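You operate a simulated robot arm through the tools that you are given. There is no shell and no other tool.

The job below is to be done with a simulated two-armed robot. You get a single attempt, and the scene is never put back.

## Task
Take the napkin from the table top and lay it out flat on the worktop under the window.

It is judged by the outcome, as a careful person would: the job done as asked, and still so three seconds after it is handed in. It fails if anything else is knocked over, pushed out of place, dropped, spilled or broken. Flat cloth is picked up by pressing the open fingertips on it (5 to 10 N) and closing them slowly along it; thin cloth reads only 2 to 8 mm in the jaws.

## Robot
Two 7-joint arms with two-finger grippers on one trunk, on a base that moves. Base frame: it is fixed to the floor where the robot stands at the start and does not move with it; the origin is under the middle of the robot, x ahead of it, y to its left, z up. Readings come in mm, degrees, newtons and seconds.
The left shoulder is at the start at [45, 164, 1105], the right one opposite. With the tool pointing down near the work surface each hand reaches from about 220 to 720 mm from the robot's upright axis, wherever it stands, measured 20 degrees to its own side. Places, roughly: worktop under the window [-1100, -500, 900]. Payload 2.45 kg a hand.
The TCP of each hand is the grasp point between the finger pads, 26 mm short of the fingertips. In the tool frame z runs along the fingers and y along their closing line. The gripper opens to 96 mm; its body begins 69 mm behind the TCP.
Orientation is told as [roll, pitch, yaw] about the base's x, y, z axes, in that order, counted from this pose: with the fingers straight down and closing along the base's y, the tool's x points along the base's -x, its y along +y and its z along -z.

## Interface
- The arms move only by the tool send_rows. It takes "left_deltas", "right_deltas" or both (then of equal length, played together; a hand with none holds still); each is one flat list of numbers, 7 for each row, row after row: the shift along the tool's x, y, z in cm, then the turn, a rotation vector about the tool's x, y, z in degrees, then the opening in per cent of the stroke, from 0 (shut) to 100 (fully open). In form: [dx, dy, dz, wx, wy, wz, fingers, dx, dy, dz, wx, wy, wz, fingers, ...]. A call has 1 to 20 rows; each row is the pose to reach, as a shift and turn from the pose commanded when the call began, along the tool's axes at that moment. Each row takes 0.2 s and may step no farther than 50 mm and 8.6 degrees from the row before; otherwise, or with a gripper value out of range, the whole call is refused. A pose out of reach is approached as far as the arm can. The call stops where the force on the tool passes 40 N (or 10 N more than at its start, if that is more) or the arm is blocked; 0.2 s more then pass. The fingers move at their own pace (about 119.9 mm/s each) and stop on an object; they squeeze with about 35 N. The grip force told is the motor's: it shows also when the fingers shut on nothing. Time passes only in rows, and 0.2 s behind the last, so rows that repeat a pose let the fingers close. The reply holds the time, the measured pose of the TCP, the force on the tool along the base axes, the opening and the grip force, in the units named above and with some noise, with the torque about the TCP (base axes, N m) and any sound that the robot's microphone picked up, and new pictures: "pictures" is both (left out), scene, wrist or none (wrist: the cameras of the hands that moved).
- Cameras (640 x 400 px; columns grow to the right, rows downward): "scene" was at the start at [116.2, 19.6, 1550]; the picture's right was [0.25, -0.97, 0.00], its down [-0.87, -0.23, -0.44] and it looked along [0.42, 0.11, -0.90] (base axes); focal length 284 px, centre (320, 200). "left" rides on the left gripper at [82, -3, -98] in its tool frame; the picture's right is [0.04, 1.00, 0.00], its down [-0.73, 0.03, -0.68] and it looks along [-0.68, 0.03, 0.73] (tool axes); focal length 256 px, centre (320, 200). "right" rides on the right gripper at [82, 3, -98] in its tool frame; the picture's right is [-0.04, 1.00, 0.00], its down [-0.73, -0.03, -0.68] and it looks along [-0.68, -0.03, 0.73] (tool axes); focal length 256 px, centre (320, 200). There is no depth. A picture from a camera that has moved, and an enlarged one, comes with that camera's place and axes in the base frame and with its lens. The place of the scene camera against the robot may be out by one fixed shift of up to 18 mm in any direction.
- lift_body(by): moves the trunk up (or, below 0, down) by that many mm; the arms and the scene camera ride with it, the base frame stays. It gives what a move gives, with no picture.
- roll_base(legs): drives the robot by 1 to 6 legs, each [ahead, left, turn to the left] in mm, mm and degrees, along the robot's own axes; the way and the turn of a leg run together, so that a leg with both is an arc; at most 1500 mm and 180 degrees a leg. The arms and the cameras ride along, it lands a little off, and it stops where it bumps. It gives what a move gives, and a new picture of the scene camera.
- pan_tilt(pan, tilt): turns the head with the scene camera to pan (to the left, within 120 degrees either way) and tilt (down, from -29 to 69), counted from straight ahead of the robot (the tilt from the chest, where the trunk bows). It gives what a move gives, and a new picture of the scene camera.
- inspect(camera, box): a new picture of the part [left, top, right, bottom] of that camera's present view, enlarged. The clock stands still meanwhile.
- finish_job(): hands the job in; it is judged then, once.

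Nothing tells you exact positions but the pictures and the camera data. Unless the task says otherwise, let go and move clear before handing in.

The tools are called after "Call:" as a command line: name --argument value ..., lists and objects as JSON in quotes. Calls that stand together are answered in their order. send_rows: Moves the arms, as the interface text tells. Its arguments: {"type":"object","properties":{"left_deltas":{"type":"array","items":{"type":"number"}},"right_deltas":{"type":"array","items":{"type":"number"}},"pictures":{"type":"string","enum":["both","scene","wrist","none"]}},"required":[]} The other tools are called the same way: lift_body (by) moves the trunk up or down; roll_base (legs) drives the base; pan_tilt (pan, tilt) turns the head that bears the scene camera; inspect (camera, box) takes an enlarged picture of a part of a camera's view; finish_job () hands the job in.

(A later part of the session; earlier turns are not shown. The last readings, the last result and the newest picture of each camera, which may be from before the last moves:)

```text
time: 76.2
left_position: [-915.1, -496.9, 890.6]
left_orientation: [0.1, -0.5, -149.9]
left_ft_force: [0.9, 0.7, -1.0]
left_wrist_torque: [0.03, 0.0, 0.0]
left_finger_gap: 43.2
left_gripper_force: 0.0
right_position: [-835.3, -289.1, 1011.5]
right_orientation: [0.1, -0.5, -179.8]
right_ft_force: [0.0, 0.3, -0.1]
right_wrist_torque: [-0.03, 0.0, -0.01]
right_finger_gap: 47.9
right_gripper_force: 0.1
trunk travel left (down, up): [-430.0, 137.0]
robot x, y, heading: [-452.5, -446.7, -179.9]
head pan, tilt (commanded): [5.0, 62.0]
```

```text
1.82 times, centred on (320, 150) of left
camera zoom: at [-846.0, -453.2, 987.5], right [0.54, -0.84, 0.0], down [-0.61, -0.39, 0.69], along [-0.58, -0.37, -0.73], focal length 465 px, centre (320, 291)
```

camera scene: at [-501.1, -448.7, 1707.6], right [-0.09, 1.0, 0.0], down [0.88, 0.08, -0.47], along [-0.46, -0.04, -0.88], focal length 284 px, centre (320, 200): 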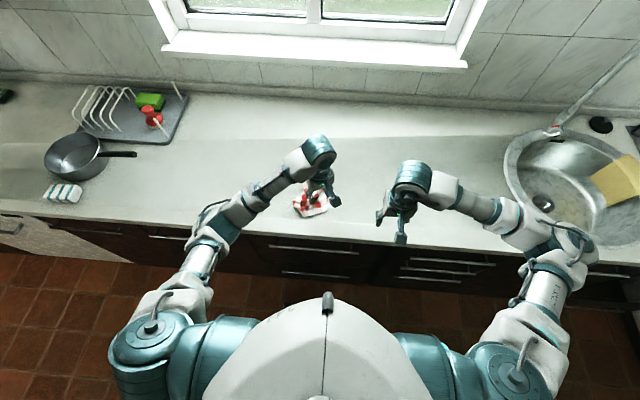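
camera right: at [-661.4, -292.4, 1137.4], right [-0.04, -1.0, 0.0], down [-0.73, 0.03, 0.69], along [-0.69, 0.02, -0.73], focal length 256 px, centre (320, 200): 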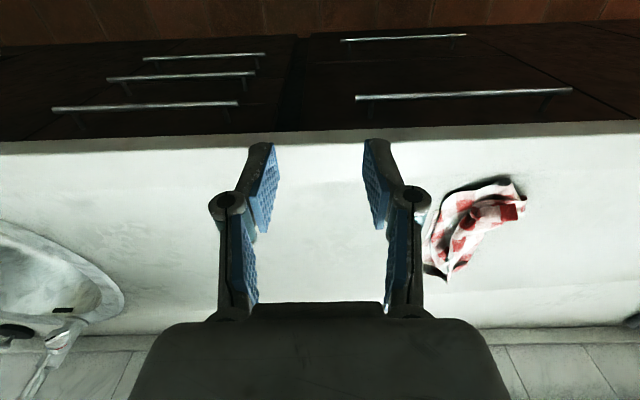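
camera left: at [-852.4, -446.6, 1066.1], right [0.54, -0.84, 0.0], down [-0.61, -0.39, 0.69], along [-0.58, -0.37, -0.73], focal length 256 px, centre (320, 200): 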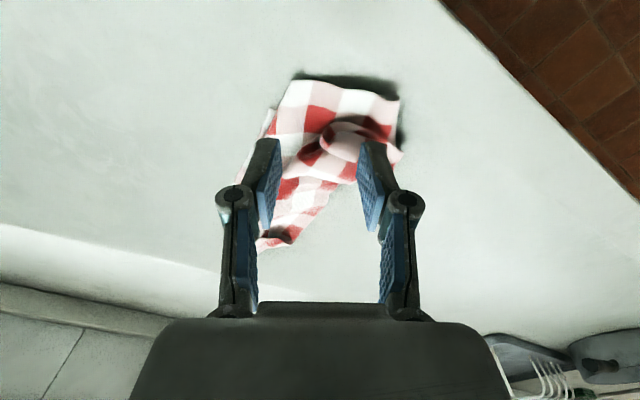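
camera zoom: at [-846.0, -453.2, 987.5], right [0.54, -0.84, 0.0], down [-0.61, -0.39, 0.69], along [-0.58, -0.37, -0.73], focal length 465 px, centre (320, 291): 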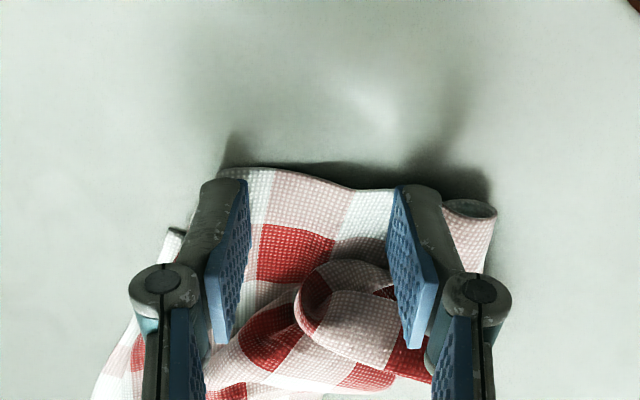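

Call:
send_rows --left_deltas '[0, 0, 0.2, 0, 0, 0, 45, 0, 0, 0.4, 0, 0, 0, 45, 0, 0, 0.5, 0, 0, 0, 45]' --pictures "none"

```text
time: 77.0
left_position: [-915.8, -497.3, 886.2]
left_orientation: [-0.2, -0.6, -149.9]
left_ft_force: [0.0, 0.3, 5.4]
left_wrist_torque: [-0.1, 0.0, -0.01]
left_finger_gap: 43.9
left_gripper_force: 0.7
right_position: [-836.1, -287.9, 1010.6]
right_orientation: [0.2, -0.5, -179.8]
right_ft_force: [0.0, -0.1, -0.9]
right_wrist_torque: [0.01, 0.0, 0.0]
right_finger_gap: 48.3
right_gripper_force: 0.0
trunk travel left (down, up): [-430.0, 137.0]
robot x, y, heading: [-448.7, -448.5, -179.7]
head pan, tilt (commanded): [5.0, 62.0]
```

Light contact (5 N) at tip height 860, as expected. Closing slowly along the cloth.

Call:
send_rows --left_deltas '[0, 0, 0, 0, 0, 0, 41, 0, 0, 0, 0, 0, 0, 37, 0, 0, 0, 0, 0, 0, 33, 0, 0, 0, 0, 0, 0, 29, 0, 0, 0, 0, 0, 0, 25, 0, 0, 0, 0, 0, 0, 21]' --pictures "none"

Call:
inspect --camera "left" --box '[180, 40, 460, 260]'

```text
time: 78.4
left_position: [-914.8, -495.9, 885.9]
left_orientation: [0.0, -0.6, -150.0]
left_ft_force: [-0.1, 1.2, 13.5]
left_wrist_torque: [0.07, 0.05, 0.02]
left_finger_gap: 21.2
left_gripper_force: 4.3
right_position: [-834.6, -288.7, 1010.5]
right_orientation: [0.1, -0.6, -179.8]
right_ft_force: [0.4, -0.8, -0.4]
right_wrist_torque: [0.0, 0.0, -0.02]
right_finger_gap: 48.1
right_gripper_force: 0.0
trunk travel left (down, up): [-430.0, 137.0]
robot x, y, heading: [-452.0, -448.7, -179.8]
head pan, tilt (commanded): [5.0, 62.0]
```

```text
1.82 times, centred on (320, 150) of left
camera zoom: at [-845.1, -453.0, 982.7], right [0.54, -0.84, 0.0], down [-0.61, -0.39, 0.69], along [-0.58, -0.37, -0.73], focal length 465 px, centre (320, 291)
```

zoom: 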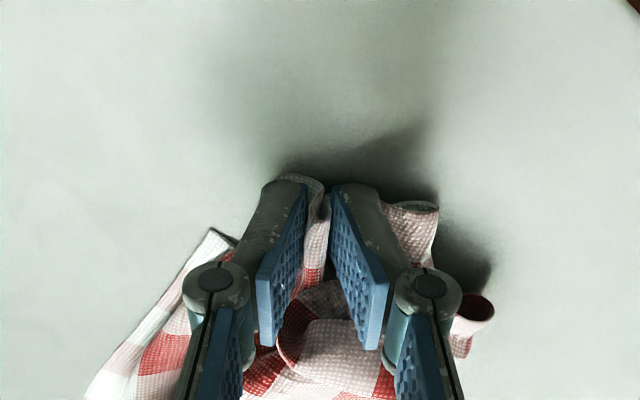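

The ridge stands between the pads. I'll close fully, then check the bite.

Call:
send_rows --left_deltas '[0, 0, -0.05, 0, 0, 0, 17, 0, 0, -0.05, 0, 0, 0, 13, 0, 0, -0.05, 0, 0, 0, 9, 0, 0, -0.05, 0, 0, 0, 5, 0, 0, -0.05, 0, 0, 0, 0, 0, 0, -0.05, 0, 0, 0, 0, 0, 0, -0.05, 0, 0, 0, 0]' --pictures "none"

Call:
inspect --camera "left" --box '[180, 40, 460, 260]'

```text
time: 80.0
left_position: [-915.0, -496.6, 888.1]
left_orientation: [0.0, -0.6, -149.9]
left_ft_force: [1.0, -1.7, 9.8]
left_wrist_torque: [-0.15, -0.02, 0.01]
left_finger_gap: 4.1
left_gripper_force: 32.2
right_position: [-834.3, -289.0, 1009.7]
right_orientation: [0.2, -0.4, -179.8]
right_ft_force: [0.8, 0.8, -0.6]
right_wrist_torque: [0.0, 0.05, 0.01]
right_finger_gap: 48.1
right_gripper_force: 0.1
trunk travel left (down, up): [-430.0, 137.0]
robot x, y, heading: [-452.4, -446.5, -179.8]
head pan, tilt (commanded): [5.0, 62.0]
```

```text
1.82 times, centred on (320, 150) of left
camera zoom: at [-845.5, -453.4, 983.4], right [0.54, -0.84, 0.0], down [-0.61, -0.39, 0.69], along [-0.58, -0.37, -0.73], focal length 465 px, centre (320, 291)
```

zoom: 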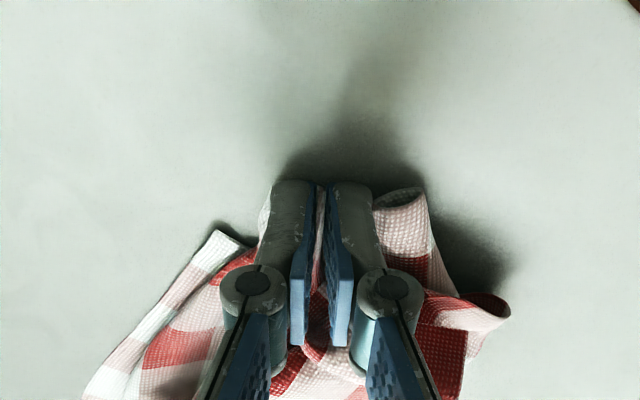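

Solid bite (4.1 mm) on N_R, and the other corner F_R of the same edge is peeking out flat on the worktop. I'll lift N_R up and slightly to the left to peel the top layer away from F_R.

Call:
send_rows --left_deltas '[0, 0, -1, 0, 0, 0, 0, 0, 0, -3, 0, 0, 0, 0, 0, 0.5, -5, 0, 0, 0, 0, 0, 1, -7, 0, 0, 0, 0, 0, 2, -9, 0, 0, 0, 0, 0, 3, -11, 0, 0, 0, 0, 0, 4, -12.5, 0, 0, 0, 0, 0, 5, -13.5, 0, 0, 0, 0]' --pictures "both"

Call:
inspect --camera "scene" --box '[250, 130, 400, 240]'

Call:
inspect --camera "right" --box '[380, 40, 640, 300]'

```text
time: 81.8
left_position: [-891.0, -541.4, 1022.7]
left_orientation: [-0.1, -0.5, -149.9]
left_ft_force: [0.1, 1.1, 0.5]
left_wrist_torque: [-0.02, 0.0, 0.01]
left_finger_gap: 1.4
left_gripper_force: 32.9
right_position: [-834.9, -288.6, 1009.8]
right_orientation: [0.2, -0.5, -179.9]
right_ft_force: [-0.3, -0.2, -0.3]
right_wrist_torque: [0.02, -0.01, 0.01]
right_finger_gap: 48.0
right_gripper_force: 0.1
trunk travel left (down, up): [-430.0, 137.0]
robot x, y, heading: [-454.6, -446.8, -180.0]
head pan, tilt (commanded): [5.0, 62.0]
camera scene: at [-500.3, -451.9, 1707.6], right [-0.09, 1.0, 0.0], down [0.88, 0.08, -0.47], along [-0.46, -0.04, -0.88], focal length 284 px, centre (320, 200)
camera left: at [-820.7, -497.8, 1118.8], right [0.54, -0.84, 0.0], down [-0.61, -0.39, 0.69], along [-0.58, -0.37, -0.73], focal length 256 px, centre (320, 200)
```

scene: 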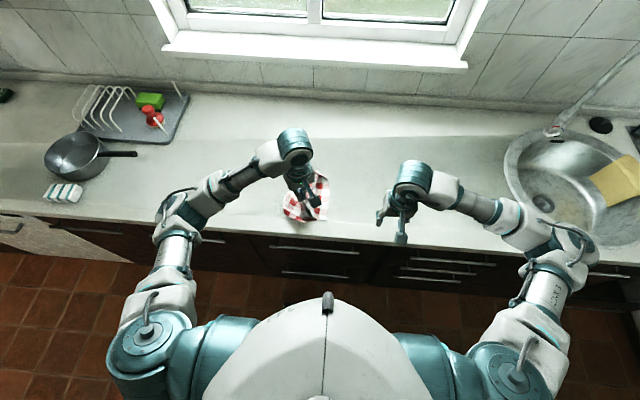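
left: 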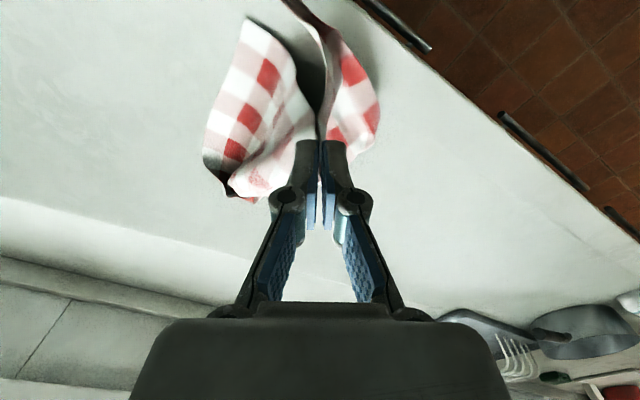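

```text
3.64 times, centred on (325, 185) of scene
camera zoom: at [-500.3, -451.9, 1707.6], right [-0.09, 1.0, 0.0], down [0.88, 0.08, -0.47], along [-0.46, -0.04, -0.88], focal length 1032 px, centre (302, 254)
```

zoom: 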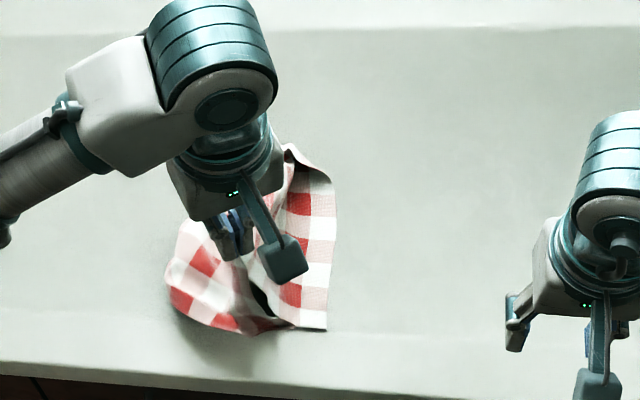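

```text
1.54 times, centred on (510, 170) of right
camera zoom: at [-752.3, -292.0, 1109.0], right [-0.04, -1.0, 0.0], down [-0.73, 0.03, 0.69], along [-0.68, 0.02, -0.73], focal length 394 px, centre (28, 246)
```

zoom: 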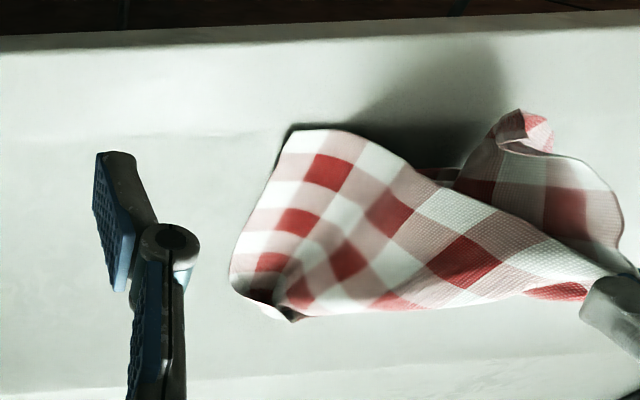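

The layer has peeled open nicely: F_R lies flat at about (−880, −464) in a single layer. I'll move the left hand further left (turning it straight again) to make room for the right hand.

Call:
send_rows --left_deltas '[-1.5, 2.6, 0.5, 0, 0, 7.5, 0, -3, 5.2, 1, 0, 0, 15, 0, -4.5, 7.8, 1.5, 0, 0, 22.5, 0, -6, 10.3, 2, 0, 0, 30, 0, -6, 10.3, 2, 0, 0, 30, 0]' --pictures "both"

Call:
inspect --camera "scene" --box '[230, 130, 380, 240]'

Call:
inspect --camera "right" --box '[380, 40, 640, 300]'

```text
time: 83.0
left_position: [-890.5, -659.1, 1001.4]
left_orientation: [0.2, -0.5, -180.1]
left_ft_force: [-0.5, 0.2, 2.1]
left_wrist_torque: [-0.08, 0.06, -0.03]
left_finger_gap: 0.0
left_gripper_force: 26.6
right_position: [-835.9, -288.7, 1009.7]
right_orientation: [0.1, -0.3, -179.8]
right_ft_force: [0.6, -0.2, 0.1]
right_wrist_torque: [-0.02, -0.02, 0.02]
right_finger_gap: 48.0
right_gripper_force: 0.2
trunk travel left (down, up): [-430.0, 137.0]
robot x, y, heading: [-450.2, -446.9, -179.8]
head pan, tilt (commanded): [5.0, 62.0]
camera scene: at [-500.9, -452.8, 1707.6], right [-0.09, 1.0, 0.0], down [0.88, 0.08, -0.47], along [-0.46, -0.04, -0.88], focal length 284 px, centre (320, 200)
camera left: at [-808.0, -655.6, 1097.7], right [0.04, -1.0, 0.0], down [-0.73, -0.03, 0.69], along [-0.68, -0.03, -0.73], focal length 256 px, centre (320, 200)
```

scene: 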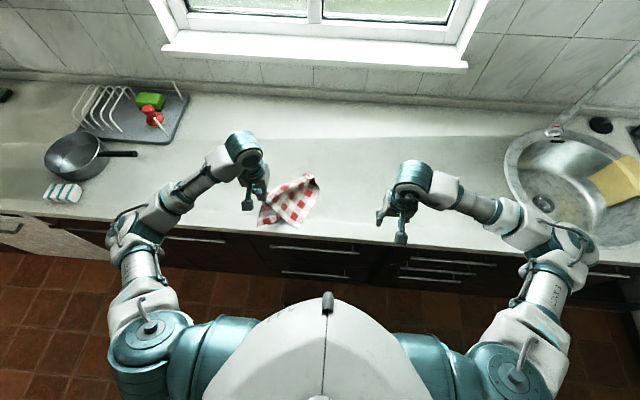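
left: 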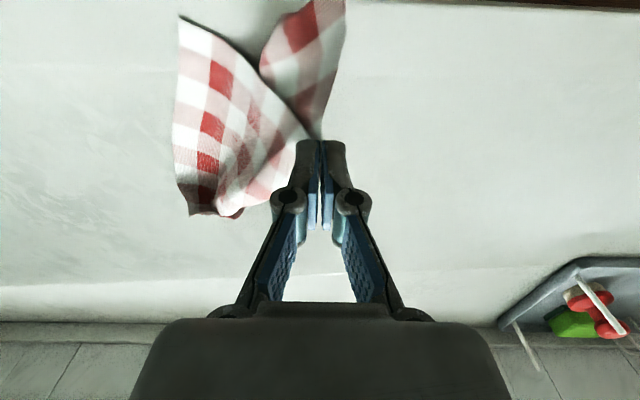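

```text
3.64 times, centred on (305, 185) of scene
camera zoom: at [-500.9, -452.8, 1707.6], right [-0.09, 1.0, 0.0], down [0.88, 0.08, -0.47], along [-0.46, -0.04, -0.88], focal length 1032 px, centre (374, 254)
```

zoom: 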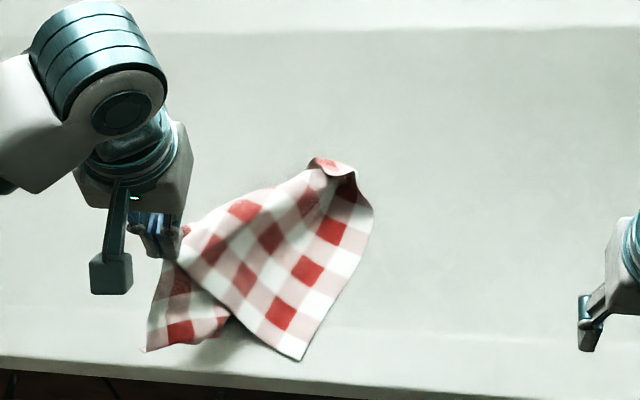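

```text
1.54 times, centred on (510, 170) of right
camera zoom: at [-752.9, -292.7, 1108.9], right [-0.04, -1.0, 0.0], down [-0.73, 0.03, 0.68], along [-0.68, 0.02, -0.73], focal length 394 px, centre (28, 246)
```

zoom: 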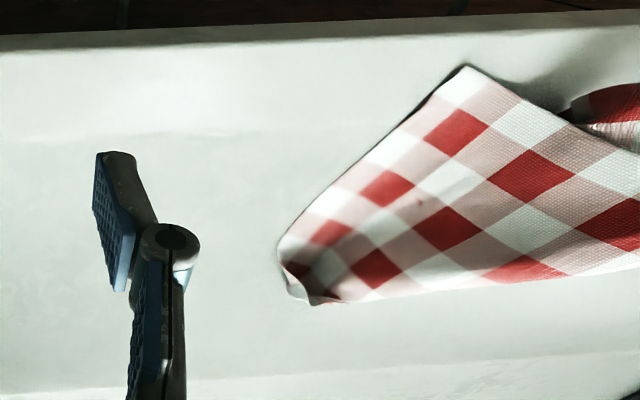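

The sheet is opening very well; F_R is now at about (−843, −553). I'll lower the left hand while moving it further left so the edge between the two corners straightens out along the worktop and there is room for the right hand.

Call:
send_rows --left_deltas '[-0.8, 2.2, 2, 0, 0, 0, 0, -1.6, 4.4, 4, 0, 0, 0, 0, -2.4, 6.6, 6, 0, 0, 0, 0, -3.2, 8.8, 8, 0, 0, 0, 0, -4, 10.5, 10, 0, 0, 0, 0]' --pictures "both"

Call:
inspect --camera "scene" --box '[210, 130, 360, 240]'

Call:
inspect --camera "right" --box '[380, 20, 640, 280]'

```text
time: 84.2
left_position: [-931.3, -765.5, 902.5]
left_orientation: [0.2, -0.5, -179.8]
left_ft_force: [0.2, -0.3, -1.1]
left_wrist_torque: [-0.02, -0.01, 0.01]
left_finger_gap: 3.2
left_gripper_force: 30.0
right_position: [-835.9, -289.3, 1009.6]
right_orientation: [0.2, -0.4, -179.9]
right_ft_force: [-0.1, -0.4, -0.4]
right_wrist_torque: [-0.01, -0.02, 0.02]
right_finger_gap: 48.0
right_gripper_force: 0.1
trunk travel left (down, up): [-430.0, 137.0]
robot x, y, heading: [-454.7, -446.4, -179.9]
head pan, tilt (commanded): [5.0, 62.0]
camera scene: at [-501.1, -454.1, 1707.6], right [-0.09, 1.0, 0.0], down [0.88, 0.08, -0.47], along [-0.46, -0.04, -0.88], focal length 284 px, centre (320, 200)
camera left: at [-849.1, -761.8, 997.6], right [0.04, -1.0, 0.0], down [-0.73, -0.03, 0.69], along [-0.68, -0.03, -0.73], focal length 256 px, centre (320, 200)
```

scene: 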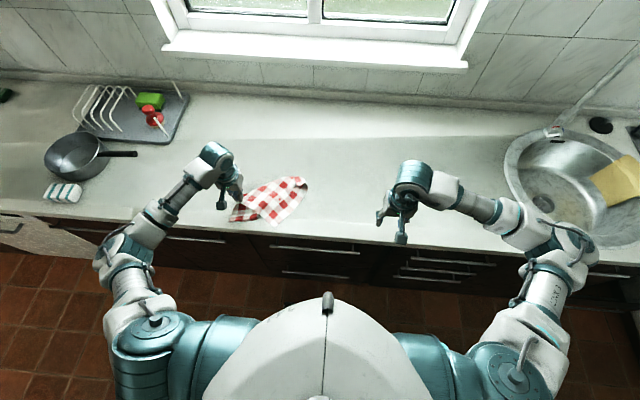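
left: 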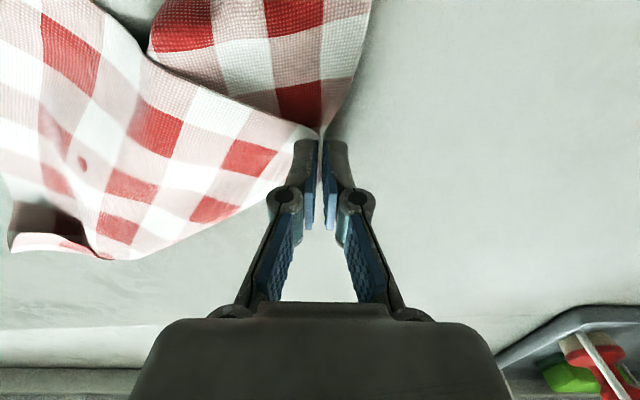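

```text
3.64 times, centred on (285, 185) of scene
camera zoom: at [-501.1, -454.1, 1707.6], right [-0.09, 1.0, 0.0], down [0.88, 0.08, -0.47], along [-0.46, -0.04, -0.88], focal length 1032 px, centre (447, 254)
```

zoom: 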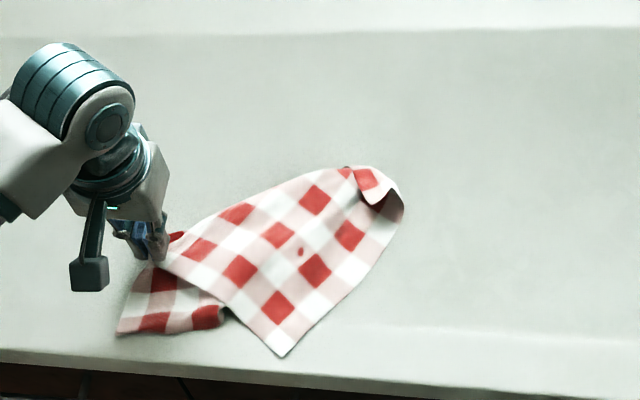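

```text
1.54 times, centred on (510, 150) of right
camera zoom: at [-753.0, -293.5, 1109.0], right [-0.04, -1.0, 0.0], down [-0.73, 0.03, 0.68], along [-0.68, 0.02, -0.73], focal length 394 px, centre (28, 277)
```

zoom: 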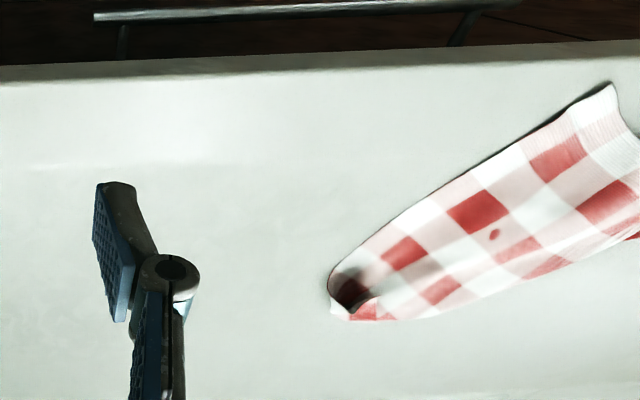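

The napkin is now mostly a single flat sheet; a flap is tucked under at the left and the far corner is curled. If I also take F_R with the right hand and lift both, gravity will shake out the rest. I'll bring the right hand over F_R at about (−840, −634).

Call:
send_rows --right_deltas '[-0.4, 4, 0.5, 0, 0, 0, 45, -0.8, 8, 1, 0, 0, 0, 45, -1.1, 12, 1.5, 0, 0, 0, 45, -1.5, 16, 2, 0, 0, 0, 45, -1.9, 20, 2.5, 0, 0, 0, 45, -2.3, 24, 3, 0, 0, 0, 45, -2.6, 28, 3.5, 0, 0, 0, 45, -2.9, 32, 4, 0, 0, 0, 45, -2.9, 35, 4, 0, 0, 0, 45, -2.9, 35, 4, 0, 0, 0, 45]' --pictures "both"

Call:
inspect --camera "right" --box '[160, 20, 480, 240]'

```text
time: 86.4
left_position: [-931.7, -764.4, 901.0]
left_orientation: [0.3, -0.6, -179.9]
left_ft_force: [-0.6, 0.0, 0.6]
left_wrist_torque: [-0.01, 0.04, -0.01]
left_finger_gap: 5.0
left_gripper_force: 30.3
right_position: [-867.3, -642.4, 970.0]
right_orientation: [0.1, -0.5, -179.9]
right_ft_force: [-0.1, 0.2, 1.3]
right_wrist_torque: [-0.01, -0.01, -0.02]
right_finger_gap: 43.1
right_gripper_force: 0.0
trunk travel left (down, up): [-430.0, 137.0]
robot x, y, heading: [-452.9, -445.3, -179.6]
head pan, tilt (commanded): [5.0, 62.0]
camera scene: at [-501.2, -458.7, 1707.5], right [-0.09, 1.0, 0.0], down [0.88, 0.08, -0.47], along [-0.46, -0.04, -0.88], focal length 284 px, centre (320, 200)
camera right: at [-784.8, -644.8, 1068.6], right [-0.04, -1.0, 0.0], down [-0.73, 0.03, 0.68], along [-0.68, 0.02, -0.73], focal length 256 px, centre (320, 200)
```

scene: 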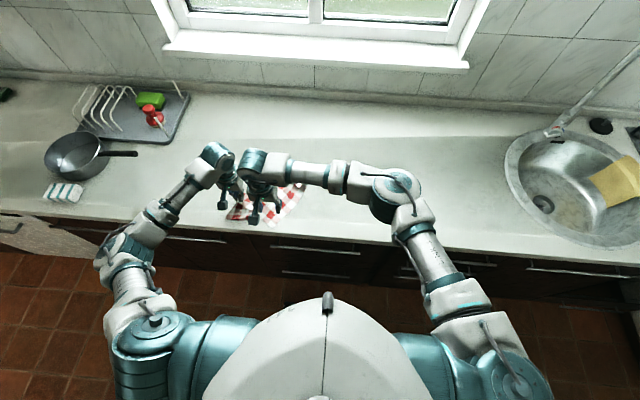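
right: 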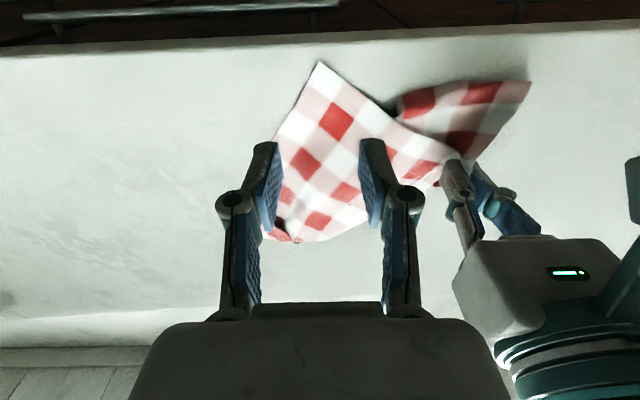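

```text
1.82 times, centred on (320, 130) of right
camera zoom: at [-784.8, -644.8, 1068.6], right [-0.04, -1.0, 0.0], down [-0.73, 0.03, 0.68], along [-0.68, 0.02, -0.73], focal length 465 px, centre (320, 327)
```

zoom: 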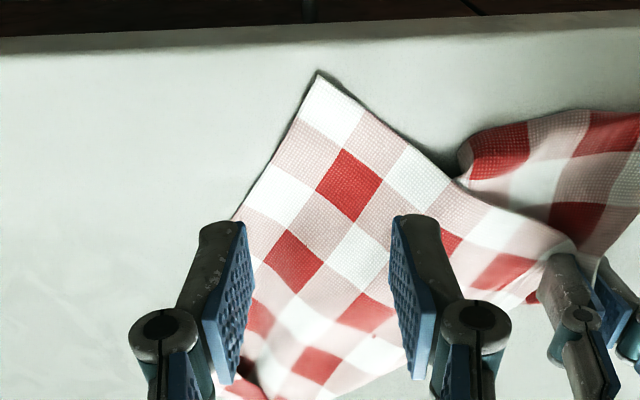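

Call:
send_rows --right_deltas '[-0.2, 0.5, 2, 0, 0, 0, 45, -0.3, 1.0, 4, 0, 0, 0, 45, -0.3, 1.0, 6, 0, 0, 0, 45, -0.3, 1.0, 7.2, 0, 0, 0, 45, -0.3, 1.0, 7.6, 0, 0, 0, 45]' --pictures "none"

Call:
inspect --camera "right" --box '[160, 20, 480, 240]'

```text
time: 87.6
left_position: [-931.7, -765.3, 901.6]
left_orientation: [0.2, -0.5, -179.9]
left_ft_force: [-0.4, 0.5, 0.1]
left_wrist_torque: [-0.03, -0.03, 0.02]
left_finger_gap: 5.7
left_gripper_force: 34.7
right_position: [-869.7, -651.0, 894.1]
right_orientation: [0.1, -0.5, -179.8]
right_ft_force: [-0.5, 0.3, 0.1]
right_wrist_torque: [0.07, -0.01, 0.0]
right_finger_gap: 43.2
right_gripper_force: 0.1
trunk travel left (down, up): [-430.0, 137.0]
robot x, y, heading: [-450.0, -448.9, -179.7]
head pan, tilt (commanded): [5.0, 62.0]
```

```text
1.82 times, centred on (320, 130) of right
camera zoom: at [-786.9, -654.4, 992.4], right [-0.04, -1.0, 0.0], down [-0.73, 0.03, 0.68], along [-0.68, 0.02, -0.73], focal length 465 px, centre (320, 327)
```

zoom: 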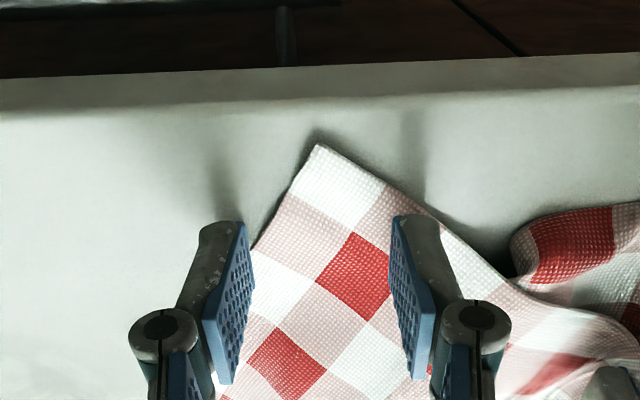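

Call:
send_rows --right_deltas '[-0.5, 0.2, 0, 0, 0, 0, 43, -0.9, 0.4, 0.2, 0, 0, 0, 43, -0.9, 0.4, 0.5, 0, 0, 0, 43]' --pictures "none"

Call:
inspect --camera "right" --box '[160, 20, 480, 240]'

```text
time: 88.4
left_position: [-930.6, -764.0, 901.3]
left_orientation: [0.2, -0.5, -179.9]
left_ft_force: [0.4, 0.6, 2.0]
left_wrist_torque: [-0.09, -0.02, 0.02]
left_finger_gap: 2.0
left_gripper_force: 34.9
right_position: [-876.2, -656.2, 890.5]
right_orientation: [0.1, -0.4, -179.8]
right_ft_force: [-0.3, -0.1, -0.3]
right_wrist_torque: [-0.01, -0.02, 0.01]
right_finger_gap: 41.2
right_gripper_force: 0.1
trunk travel left (down, up): [-430.0, 137.0]
robot x, y, heading: [-451.3, -446.4, -179.9]
head pan, tilt (commanded): [5.0, 62.0]
```

```text
1.82 times, centred on (320, 130) of right
camera zoom: at [-794.9, -658.4, 988.3], right [-0.04, -1.0, 0.0], down [-0.73, 0.03, 0.68], along [-0.68, 0.02, -0.73], focal length 465 px, centre (320, 327)
```

zoom: 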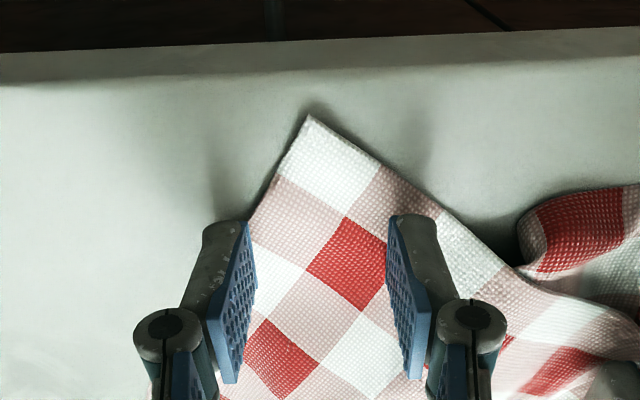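

Both fingertips are now over the F_R corner in a single layer. Pressing lightly and closing slowly.

Call:
send_rows --right_deltas '[0, 0.1, 0.2, 0, 0, 0, 43, 0, 0.2, 0.4, 0, 0, 0, 43, 0, 0.2, 0.45, 0, 0, 0, 43]' --pictures "none"

```text
time: 89.2
left_position: [-930.2, -763.7, 902.6]
left_orientation: [0.2, -0.6, -179.9]
left_ft_force: [-0.8, 0.8, -3.5]
left_wrist_torque: [0.0, -0.09, 0.0]
left_finger_gap: 4.6
left_gripper_force: 28.8
right_position: [-876.7, -658.5, 885.5]
right_orientation: [0.2, -0.6, -179.8]
right_ft_force: [-1.1, 0.9, 16.0]
right_wrist_torque: [0.12, -0.04, -0.02]
right_finger_gap: 41.0
right_gripper_force: 6.1
trunk travel left (down, up): [-430.0, 137.0]
robot x, y, heading: [-453.8, -449.9, -179.9]
head pan, tilt (commanded): [5.0, 62.0]
```

Call:
send_rows --right_deltas '[0, 0, -0.08, 0, 0, 0, 42, 0, 0, -0.08, 0, 0, 0, 38, 0, 0, -0.08, 0, 0, 0, 34, 0, 0, -0.08, 0, 0, 0, 30, 0, 0, -0.08, 0, 0, 0, 26, 0, 0, -0.08, 0, 0, 0, 22]' --pictures "none"

Call:
inspect --camera "right" --box '[160, 20, 480, 240]'

```text
time: 90.6
left_position: [-930.2, -765.1, 900.9]
left_orientation: [0.1, -0.5, -179.9]
left_ft_force: [0.6, 1.1, 5.3]
left_wrist_torque: [0.05, -0.03, 0.03]
left_finger_gap: 4.8
left_gripper_force: 31.7
right_position: [-876.5, -656.8, 887.0]
right_orientation: [0.1, -0.5, -179.8]
right_ft_force: [-0.2, -2.3, 17.2]
right_wrist_torque: [-0.13, -0.05, 0.01]
right_finger_gap: 21.3
right_gripper_force: 0.0
trunk travel left (down, up): [-430.0, 137.0]
robot x, y, heading: [-451.9, -447.0, -180.1]
head pan, tilt (commanded): [5.0, 62.0]
```

```text
1.82 times, centred on (320, 130) of right
camera zoom: at [-793.9, -660.7, 984.8], right [-0.04, -1.0, 0.0], down [-0.73, 0.03, 0.69], along [-0.68, 0.02, -0.73], focal length 465 px, centre (320, 327)
```

zoom: 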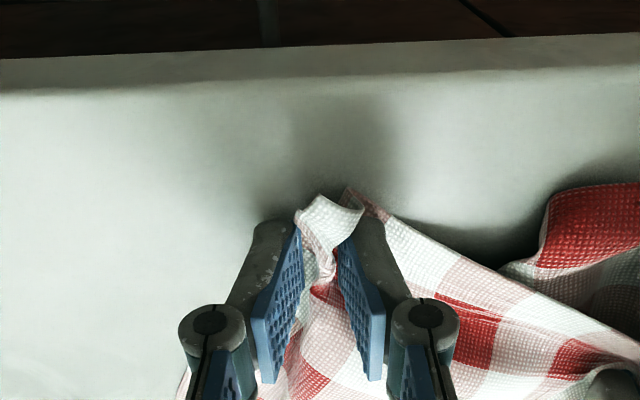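

Call:
send_rows --right_deltas '[0, 0, -0.08, 0, 0, 0, 18, 0, 0, -0.1, 0, 0, 0, 14, 0, 0, -0.1, 0, 0, 0, 10, 0, 0, -0.1, 0, 0, 0, 5, 0, 0, -0.1, 0, 0, 0, 0, 0, 0, -0.1, 0, 0, 0, 0, 0, 0, -0.1, 0, 0, 0, 0]' --pictures "none"

Call:
inspect --camera "right" --box '[160, 20, 480, 240]'

Call:
inspect --camera "left" --box '[0, 0, 400, 250]'

```text
time: 92.2
left_position: [-930.6, -764.7, 900.3]
left_orientation: [0.3, -0.6, -179.8]
left_ft_force: [0.4, -1.3, 1.1]
left_wrist_torque: [0.03, 0.0, 0.02]
left_finger_gap: 3.9
left_gripper_force: 38.7
right_position: [-877.4, -657.2, 887.1]
right_orientation: [0.1, -0.5, -179.9]
right_ft_force: [1.2, 0.3, -0.9]
right_wrist_torque: [-0.11, 0.04, 0.0]
right_finger_gap: 4.2
right_gripper_force: 30.1
trunk travel left (down, up): [-430.0, 137.0]
robot x, y, heading: [-448.5, -446.5, -180.0]
head pan, tilt (commanded): [5.0, 62.0]
```

```text
1.82 times, centred on (320, 130) of right
camera zoom: at [-794.3, -660.5, 985.8], right [-0.04, -1.0, 0.0], down [-0.73, 0.03, 0.68], along [-0.68, 0.02, -0.73], focal length 465 px, centre (320, 327)
```

zoom: 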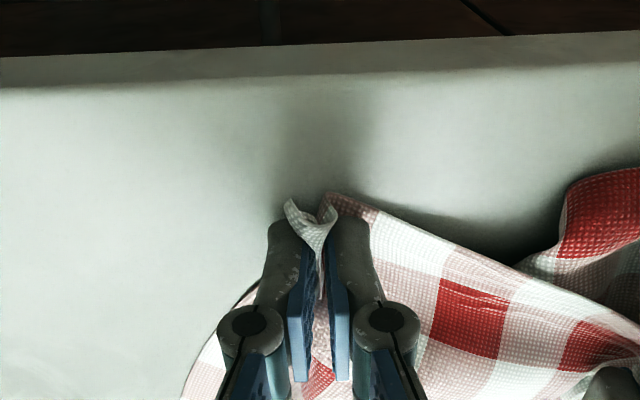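

```text
1.60 times, centred on (200, 125) of left
camera zoom: at [-848.5, -761.7, 998.0], right [0.04, -1.0, 0.0], down [-0.73, -0.03, 0.69], along [-0.68, -0.03, -0.73], focal length 410 px, centre (512, 320)
```

zoom: 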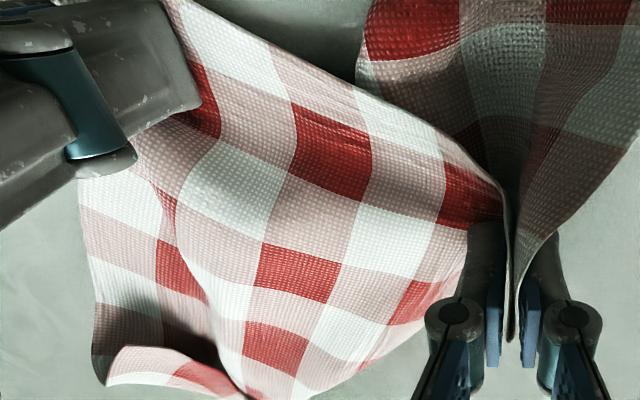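

Both corners of one short edge are now held (gaps about 4 mm each). I'll lift both together slowly, keeping slack between the hands, so the sheet hangs and opens.

Call:
send_rows --left_deltas '[0.5, -0.2, -1.5, 0, 0, 0, 0, 1, -0.4, -3.5, 0, 0, 0, 0, 1.5, -0.6, -5.5, 0, 0, 0, 0, 2, -0.8, -7.5, 0, 0, 0, 0, 2.6, -1, -10, 0, 0, 0, 0, 2.6, -1, -12, 0, 0, 0, 0]' --right_deltas '[-0.5, -0.6, -2, 0, 0, 0, 0, -1, -1.6, -4.5, 0, 0, 0, 0, -1.5, -2.6, -6.8, 0, 0, 0, 0, -2, -3.6, -8.8, 0, 0, 0, 0, -2.8, -4.6, -11.3, 0, 0, 0, 0, -2.8, -4.6, -13.3, 0, 0, 0, 0]' --pictures "both"

Call:
inspect --camera "scene" --box '[190, 120, 350, 240]'

```text
time: 93.6
left_position: [-904.6, -753.0, 1023.3]
left_orientation: [-0.1, -0.5, 180.0]
left_ft_force: [-2.0, 21.0, -0.6]
left_wrist_torque: [0.49, 0.07, 0.29]
left_finger_gap: 1.8
left_gripper_force: 29.3
right_position: [-903.5, -613.0, 1021.0]
right_orientation: [0.2, -0.3, -179.8]
right_ft_force: [2.6, -21.0, 1.4]
right_wrist_torque: [-0.62, -0.11, 0.04]
right_finger_gap: 2.3
right_gripper_force: 30.5
trunk travel left (down, up): [-430.0, 137.0]
robot x, y, heading: [-449.2, -450.2, -180.0]
head pan, tilt (commanded): [5.0, 62.0]
camera scene: at [-501.0, -457.3, 1707.6], right [-0.09, 1.0, 0.0], down [0.88, 0.08, -0.47], along [-0.46, -0.04, -0.88], focal length 284 px, centre (320, 200)
camera right: at [-821.1, -615.3, 1120.1], right [-0.03, -1.0, 0.01], down [-0.73, 0.03, 0.68], along [-0.68, 0.02, -0.73], focal length 256 px, centre (320, 200)
camera left: at [-821.5, -750.6, 1119.6], right [0.04, -1.0, 0.0], down [-0.73, -0.03, 0.69], along [-0.69, -0.03, -0.73], focal length 256 px, centre (320, 200)
```

scene: 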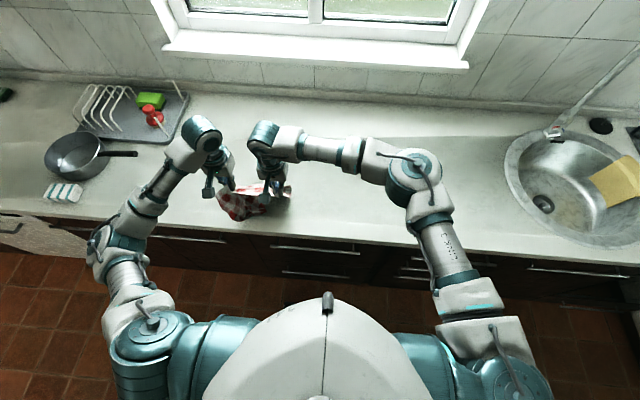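
right: 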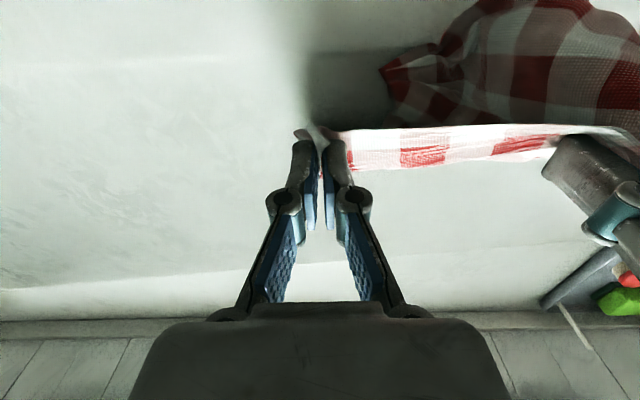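
left: 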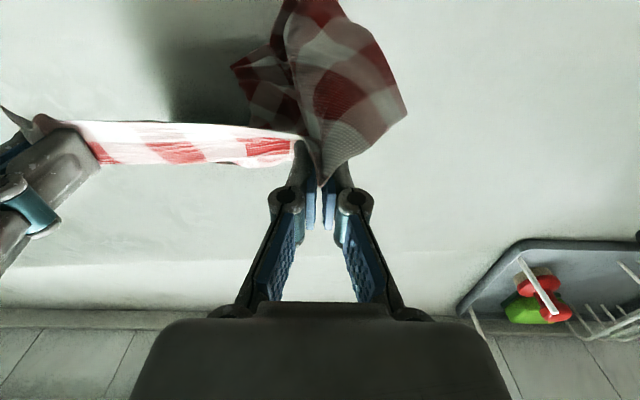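

```text
3.33 times, centred on (270, 180) of scene
camera zoom: at [-501.0, -457.3, 1707.6], right [-0.09, 1.0, 0.0], down [0.88, 0.08, -0.47], along [-0.46, -0.04, -0.88], focal length 946 px, centre (487, 267)
```

zoom: 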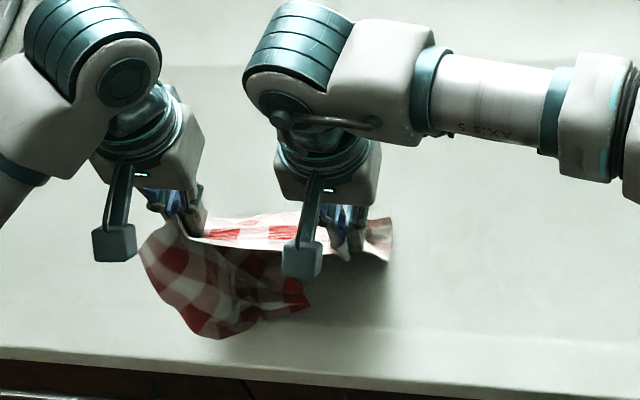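

The sheet between the hands is pulled too tight (21 N). I'll bring the hands closer at once to relieve it before lifting further.

Call:
send_rows --left_deltas '[0, -0.6, 0, 0, 0, 0, 0, 0, -1.2, 0, 0, 0, 0, 0]' --right_deltas '[0, 0.8, 0, 0, 0, 0, 0, 0, 1.6, 0, 0, 0, 0, 0]' --pictures "both"

Call:
inspect --camera "right" --box '[280, 0, 640, 230]'

Call:
inspect --camera "left" --box '[60, 0, 460, 250]'

```text
time: 94.2
left_position: [-904.5, -743.0, 1022.7]
left_orientation: [0.3, -0.4, -179.9]
left_ft_force: [-0.3, 0.2, 0.1]
left_wrist_torque: [0.05, 0.01, -0.01]
left_finger_gap: 2.7
left_gripper_force: 29.4
right_position: [-904.8, -626.5, 1021.2]
right_orientation: [-0.1, -0.5, -179.8]
right_ft_force: [0.3, 0.8, 0.2]
right_wrist_torque: [-0.02, -0.01, 0.01]
right_finger_gap: 4.1
right_gripper_force: 29.9
trunk travel left (down, up): [-430.0, 137.0]
robot x, y, heading: [-452.6, -443.7, -179.9]
head pan, tilt (commanded): [5.0, 62.0]
camera scene: at [-501.0, -457.7, 1707.6], right [-0.09, 1.0, 0.0], down [0.88, 0.08, -0.47], along [-0.46, -0.04, -0.88], focal length 284 px, centre (320, 200)
camera right: at [-822.5, -630.1, 1118.6], right [-0.04, -1.0, 0.0], down [-0.73, 0.03, 0.69], along [-0.68, 0.03, -0.73], focal length 256 px, centre (320, 200)
camera left: at [-821.2, -739.9, 1119.7], right [0.04, -1.0, 0.0], down [-0.73, -0.03, 0.68], along [-0.68, -0.03, -0.73], focal length 256 px, centre (320, 200)
```

scene: 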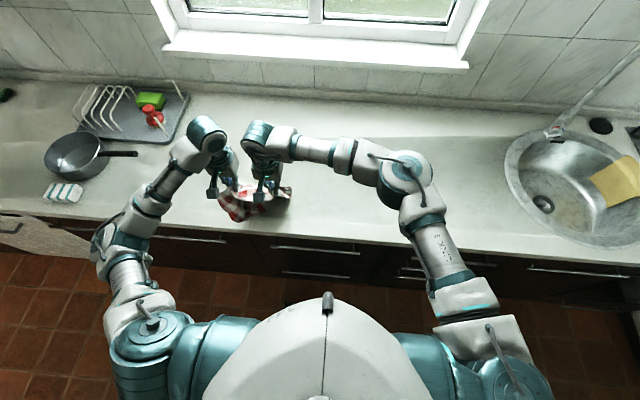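
right: 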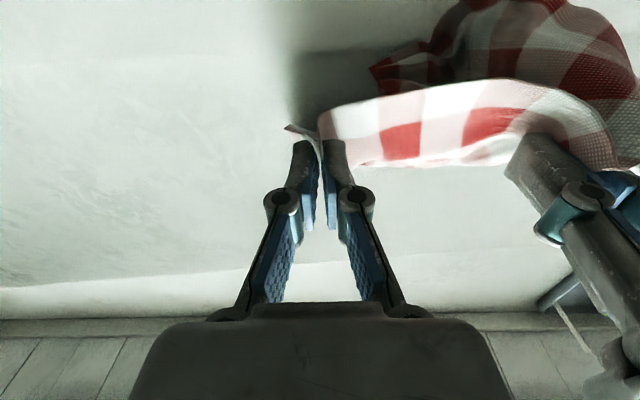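
left: 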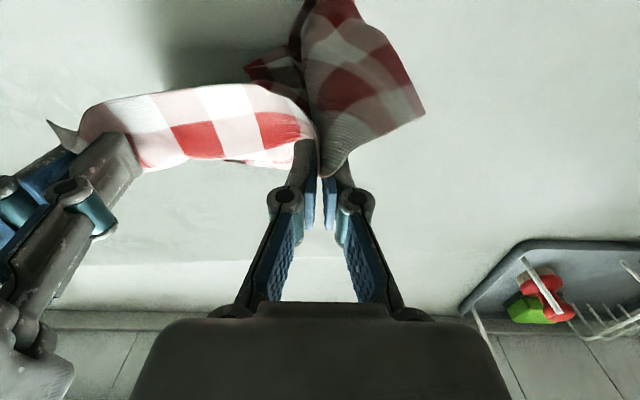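

```text
1.74 times, centred on (460, 115) of right
camera zoom: at [-822.5, -630.1, 1118.6], right [-0.04, -1.0, 0.0], down [-0.73, 0.03, 0.69], along [-0.68, 0.03, -0.73], focal length 445 px, centre (76, 348)
```

zoom: 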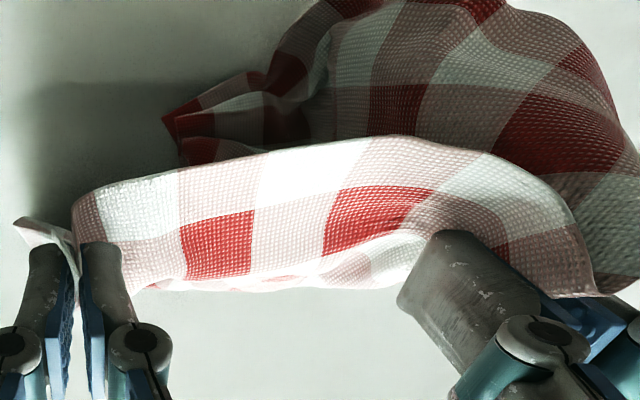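

```text
1.60 times, centred on (260, 125) of left
camera zoom: at [-821.2, -739.9, 1119.7], right [0.04, -1.0, 0.0], down [-0.73, -0.03, 0.68], along [-0.68, -0.03, -0.73], focal length 410 px, centre (416, 320)
```

zoom: 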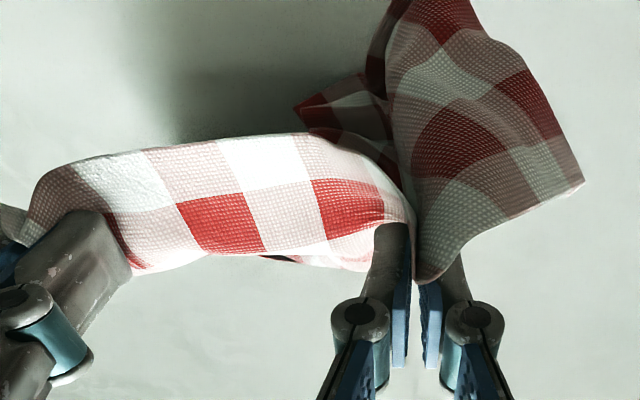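

Tension is gone at 116 mm spacing, both still hold. I'll continue lifting so the sheet hangs free.

Call:
send_rows --left_deltas '[0, 0, -2, 0, 0, 0, 0, 0, 0, -4, 0, 0, 0, 0, 0, 0, -6, 0, 0, 0, 0, 0, 0, -8, 0, 0, 0, 0]' --right_deltas '[0, 0, -2, 0, 0, 0, 0, 0, 0, -4, 0, 0, 0, 0, 0, 0, -6, 0, 0, 0, 0, 0, 0, -8, 0, 0, 0, 0]' --pictures "none"

Call:
lift_body --by 60

Call:
lift_body --by 70

Call:
inspect --camera "scene" --box '[160, 100, 400, 270]'

Call:
inspect --camera "right" --box '[240, 0, 640, 250]'

Call:
inspect --camera "left" --box '[60, 0, 460, 250]'

```text
time: 95.2
left_position: [-901.5, -741.7, 1102.6]
left_orientation: [0.2, -0.5, -179.9]
left_ft_force: [0.9, 1.2, 0.6]
left_wrist_torque: [-0.14, 0.01, -0.03]
left_finger_gap: 2.4
left_gripper_force: 30.0
right_position: [-902.2, -624.8, 1099.9]
right_orientation: [0.1, -0.5, -179.9]
right_ft_force: [1.0, -0.6, 9.3]
right_wrist_torque: [0.16, -0.05, -0.01]
right_finger_gap: 0.3
right_gripper_force: 27.4
trunk travel left (down, up): [-430.0, 137.0]
robot x, y, heading: [-451.5, -446.4, -179.8]
head pan, tilt (commanded): [5.0, 62.0]
```

```text
time: 96.2
left_position: [-902.8, -743.9, 1161.7]
left_orientation: [0.2, -0.4, -180.0]
left_ft_force: [-0.5, -0.6, 1.3]
left_wrist_torque: [0.01, 0.02, 0.0]
left_finger_gap: 0.7
left_gripper_force: 33.0
right_position: [-904.4, -626.9, 1159.6]
right_orientation: [0.1, -0.4, -179.8]
right_ft_force: [0.0, 0.6, -0.6]
right_wrist_torque: [-0.12, -0.05, 0.02]
right_finger_gap: 4.9
right_gripper_force: 29.9
trunk travel left (down, up): [-490.0, 77.0]
robot x, y, heading: [-451.9, -446.6, -180.0]
head pan, tilt (commanded): [5.0, 62.0]
```

```text
time: 97.3
left_position: [-903.6, -743.9, 1232.5]
left_orientation: [0.2, -0.5, -179.9]
left_ft_force: [-0.1, -0.7, 0.4]
left_wrist_torque: [0.0, -0.02, 0.01]
left_finger_gap: 0.8
left_gripper_force: 31.5
right_position: [-904.4, -626.9, 1229.9]
right_orientation: [0.1, -0.4, -179.9]
right_ft_force: [1.4, 0.5, 2.1]
right_wrist_torque: [-0.12, -0.01, 0.01]
right_finger_gap: 0.2
right_gripper_force: 26.4
trunk travel left (down, up): [-560.0, 7.0]
robot x, y, heading: [-451.2, -447.3, -179.8]
head pan, tilt (commanded): [5.0, 62.0]
```

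```text
2.35 times, centred on (280, 185) of scene
camera zoom: at [-494.8, -457.4, 1837.2], right [-0.09, 1.0, 0.0], down [0.88, 0.08, -0.47], along [-0.46, -0.04, -0.88], focal length 668 px, centre (414, 235)
```

zoom: 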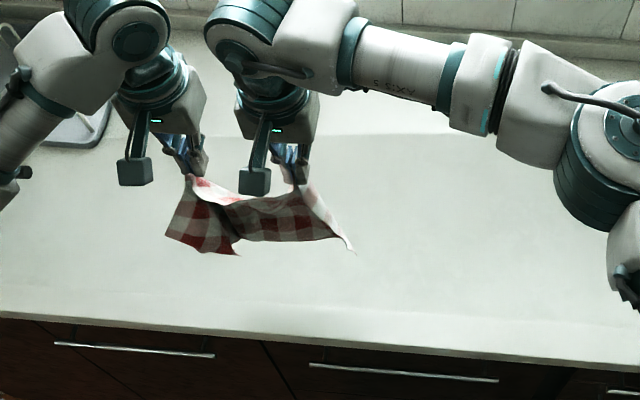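

```text
1.60 times, centred on (440, 125) of right
camera zoom: at [-821.5, -629.8, 1328.0], right [-0.04, -1.0, 0.0], down [-0.73, 0.03, 0.68], along [-0.68, 0.02, -0.73], focal length 410 px, centre (128, 320)
```

zoom: 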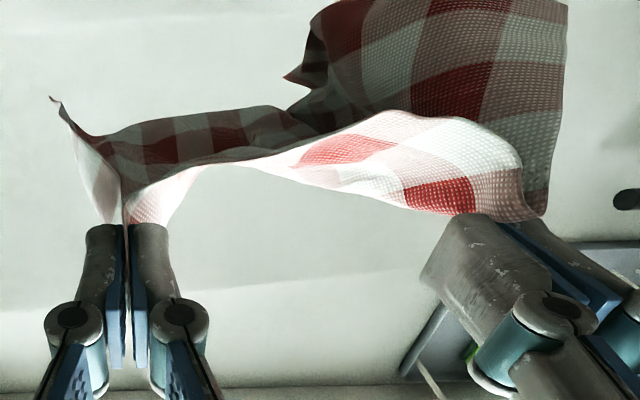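

```text
1.60 times, centred on (260, 125) of left
camera zoom: at [-820.9, -739.8, 1328.4], right [0.04, -1.0, 0.0], down [-0.73, -0.03, 0.68], along [-0.68, -0.03, -0.73], focal length 410 px, centre (416, 320)
```

zoom: 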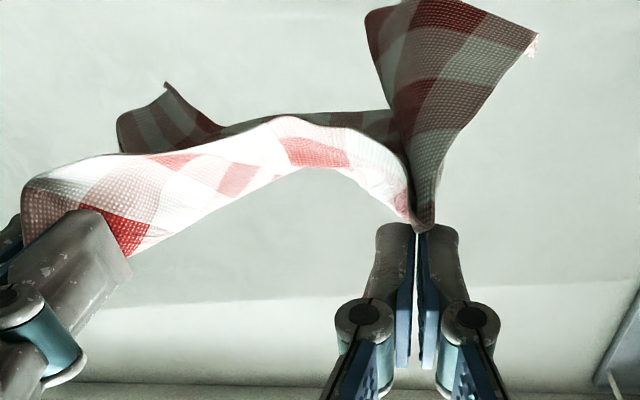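

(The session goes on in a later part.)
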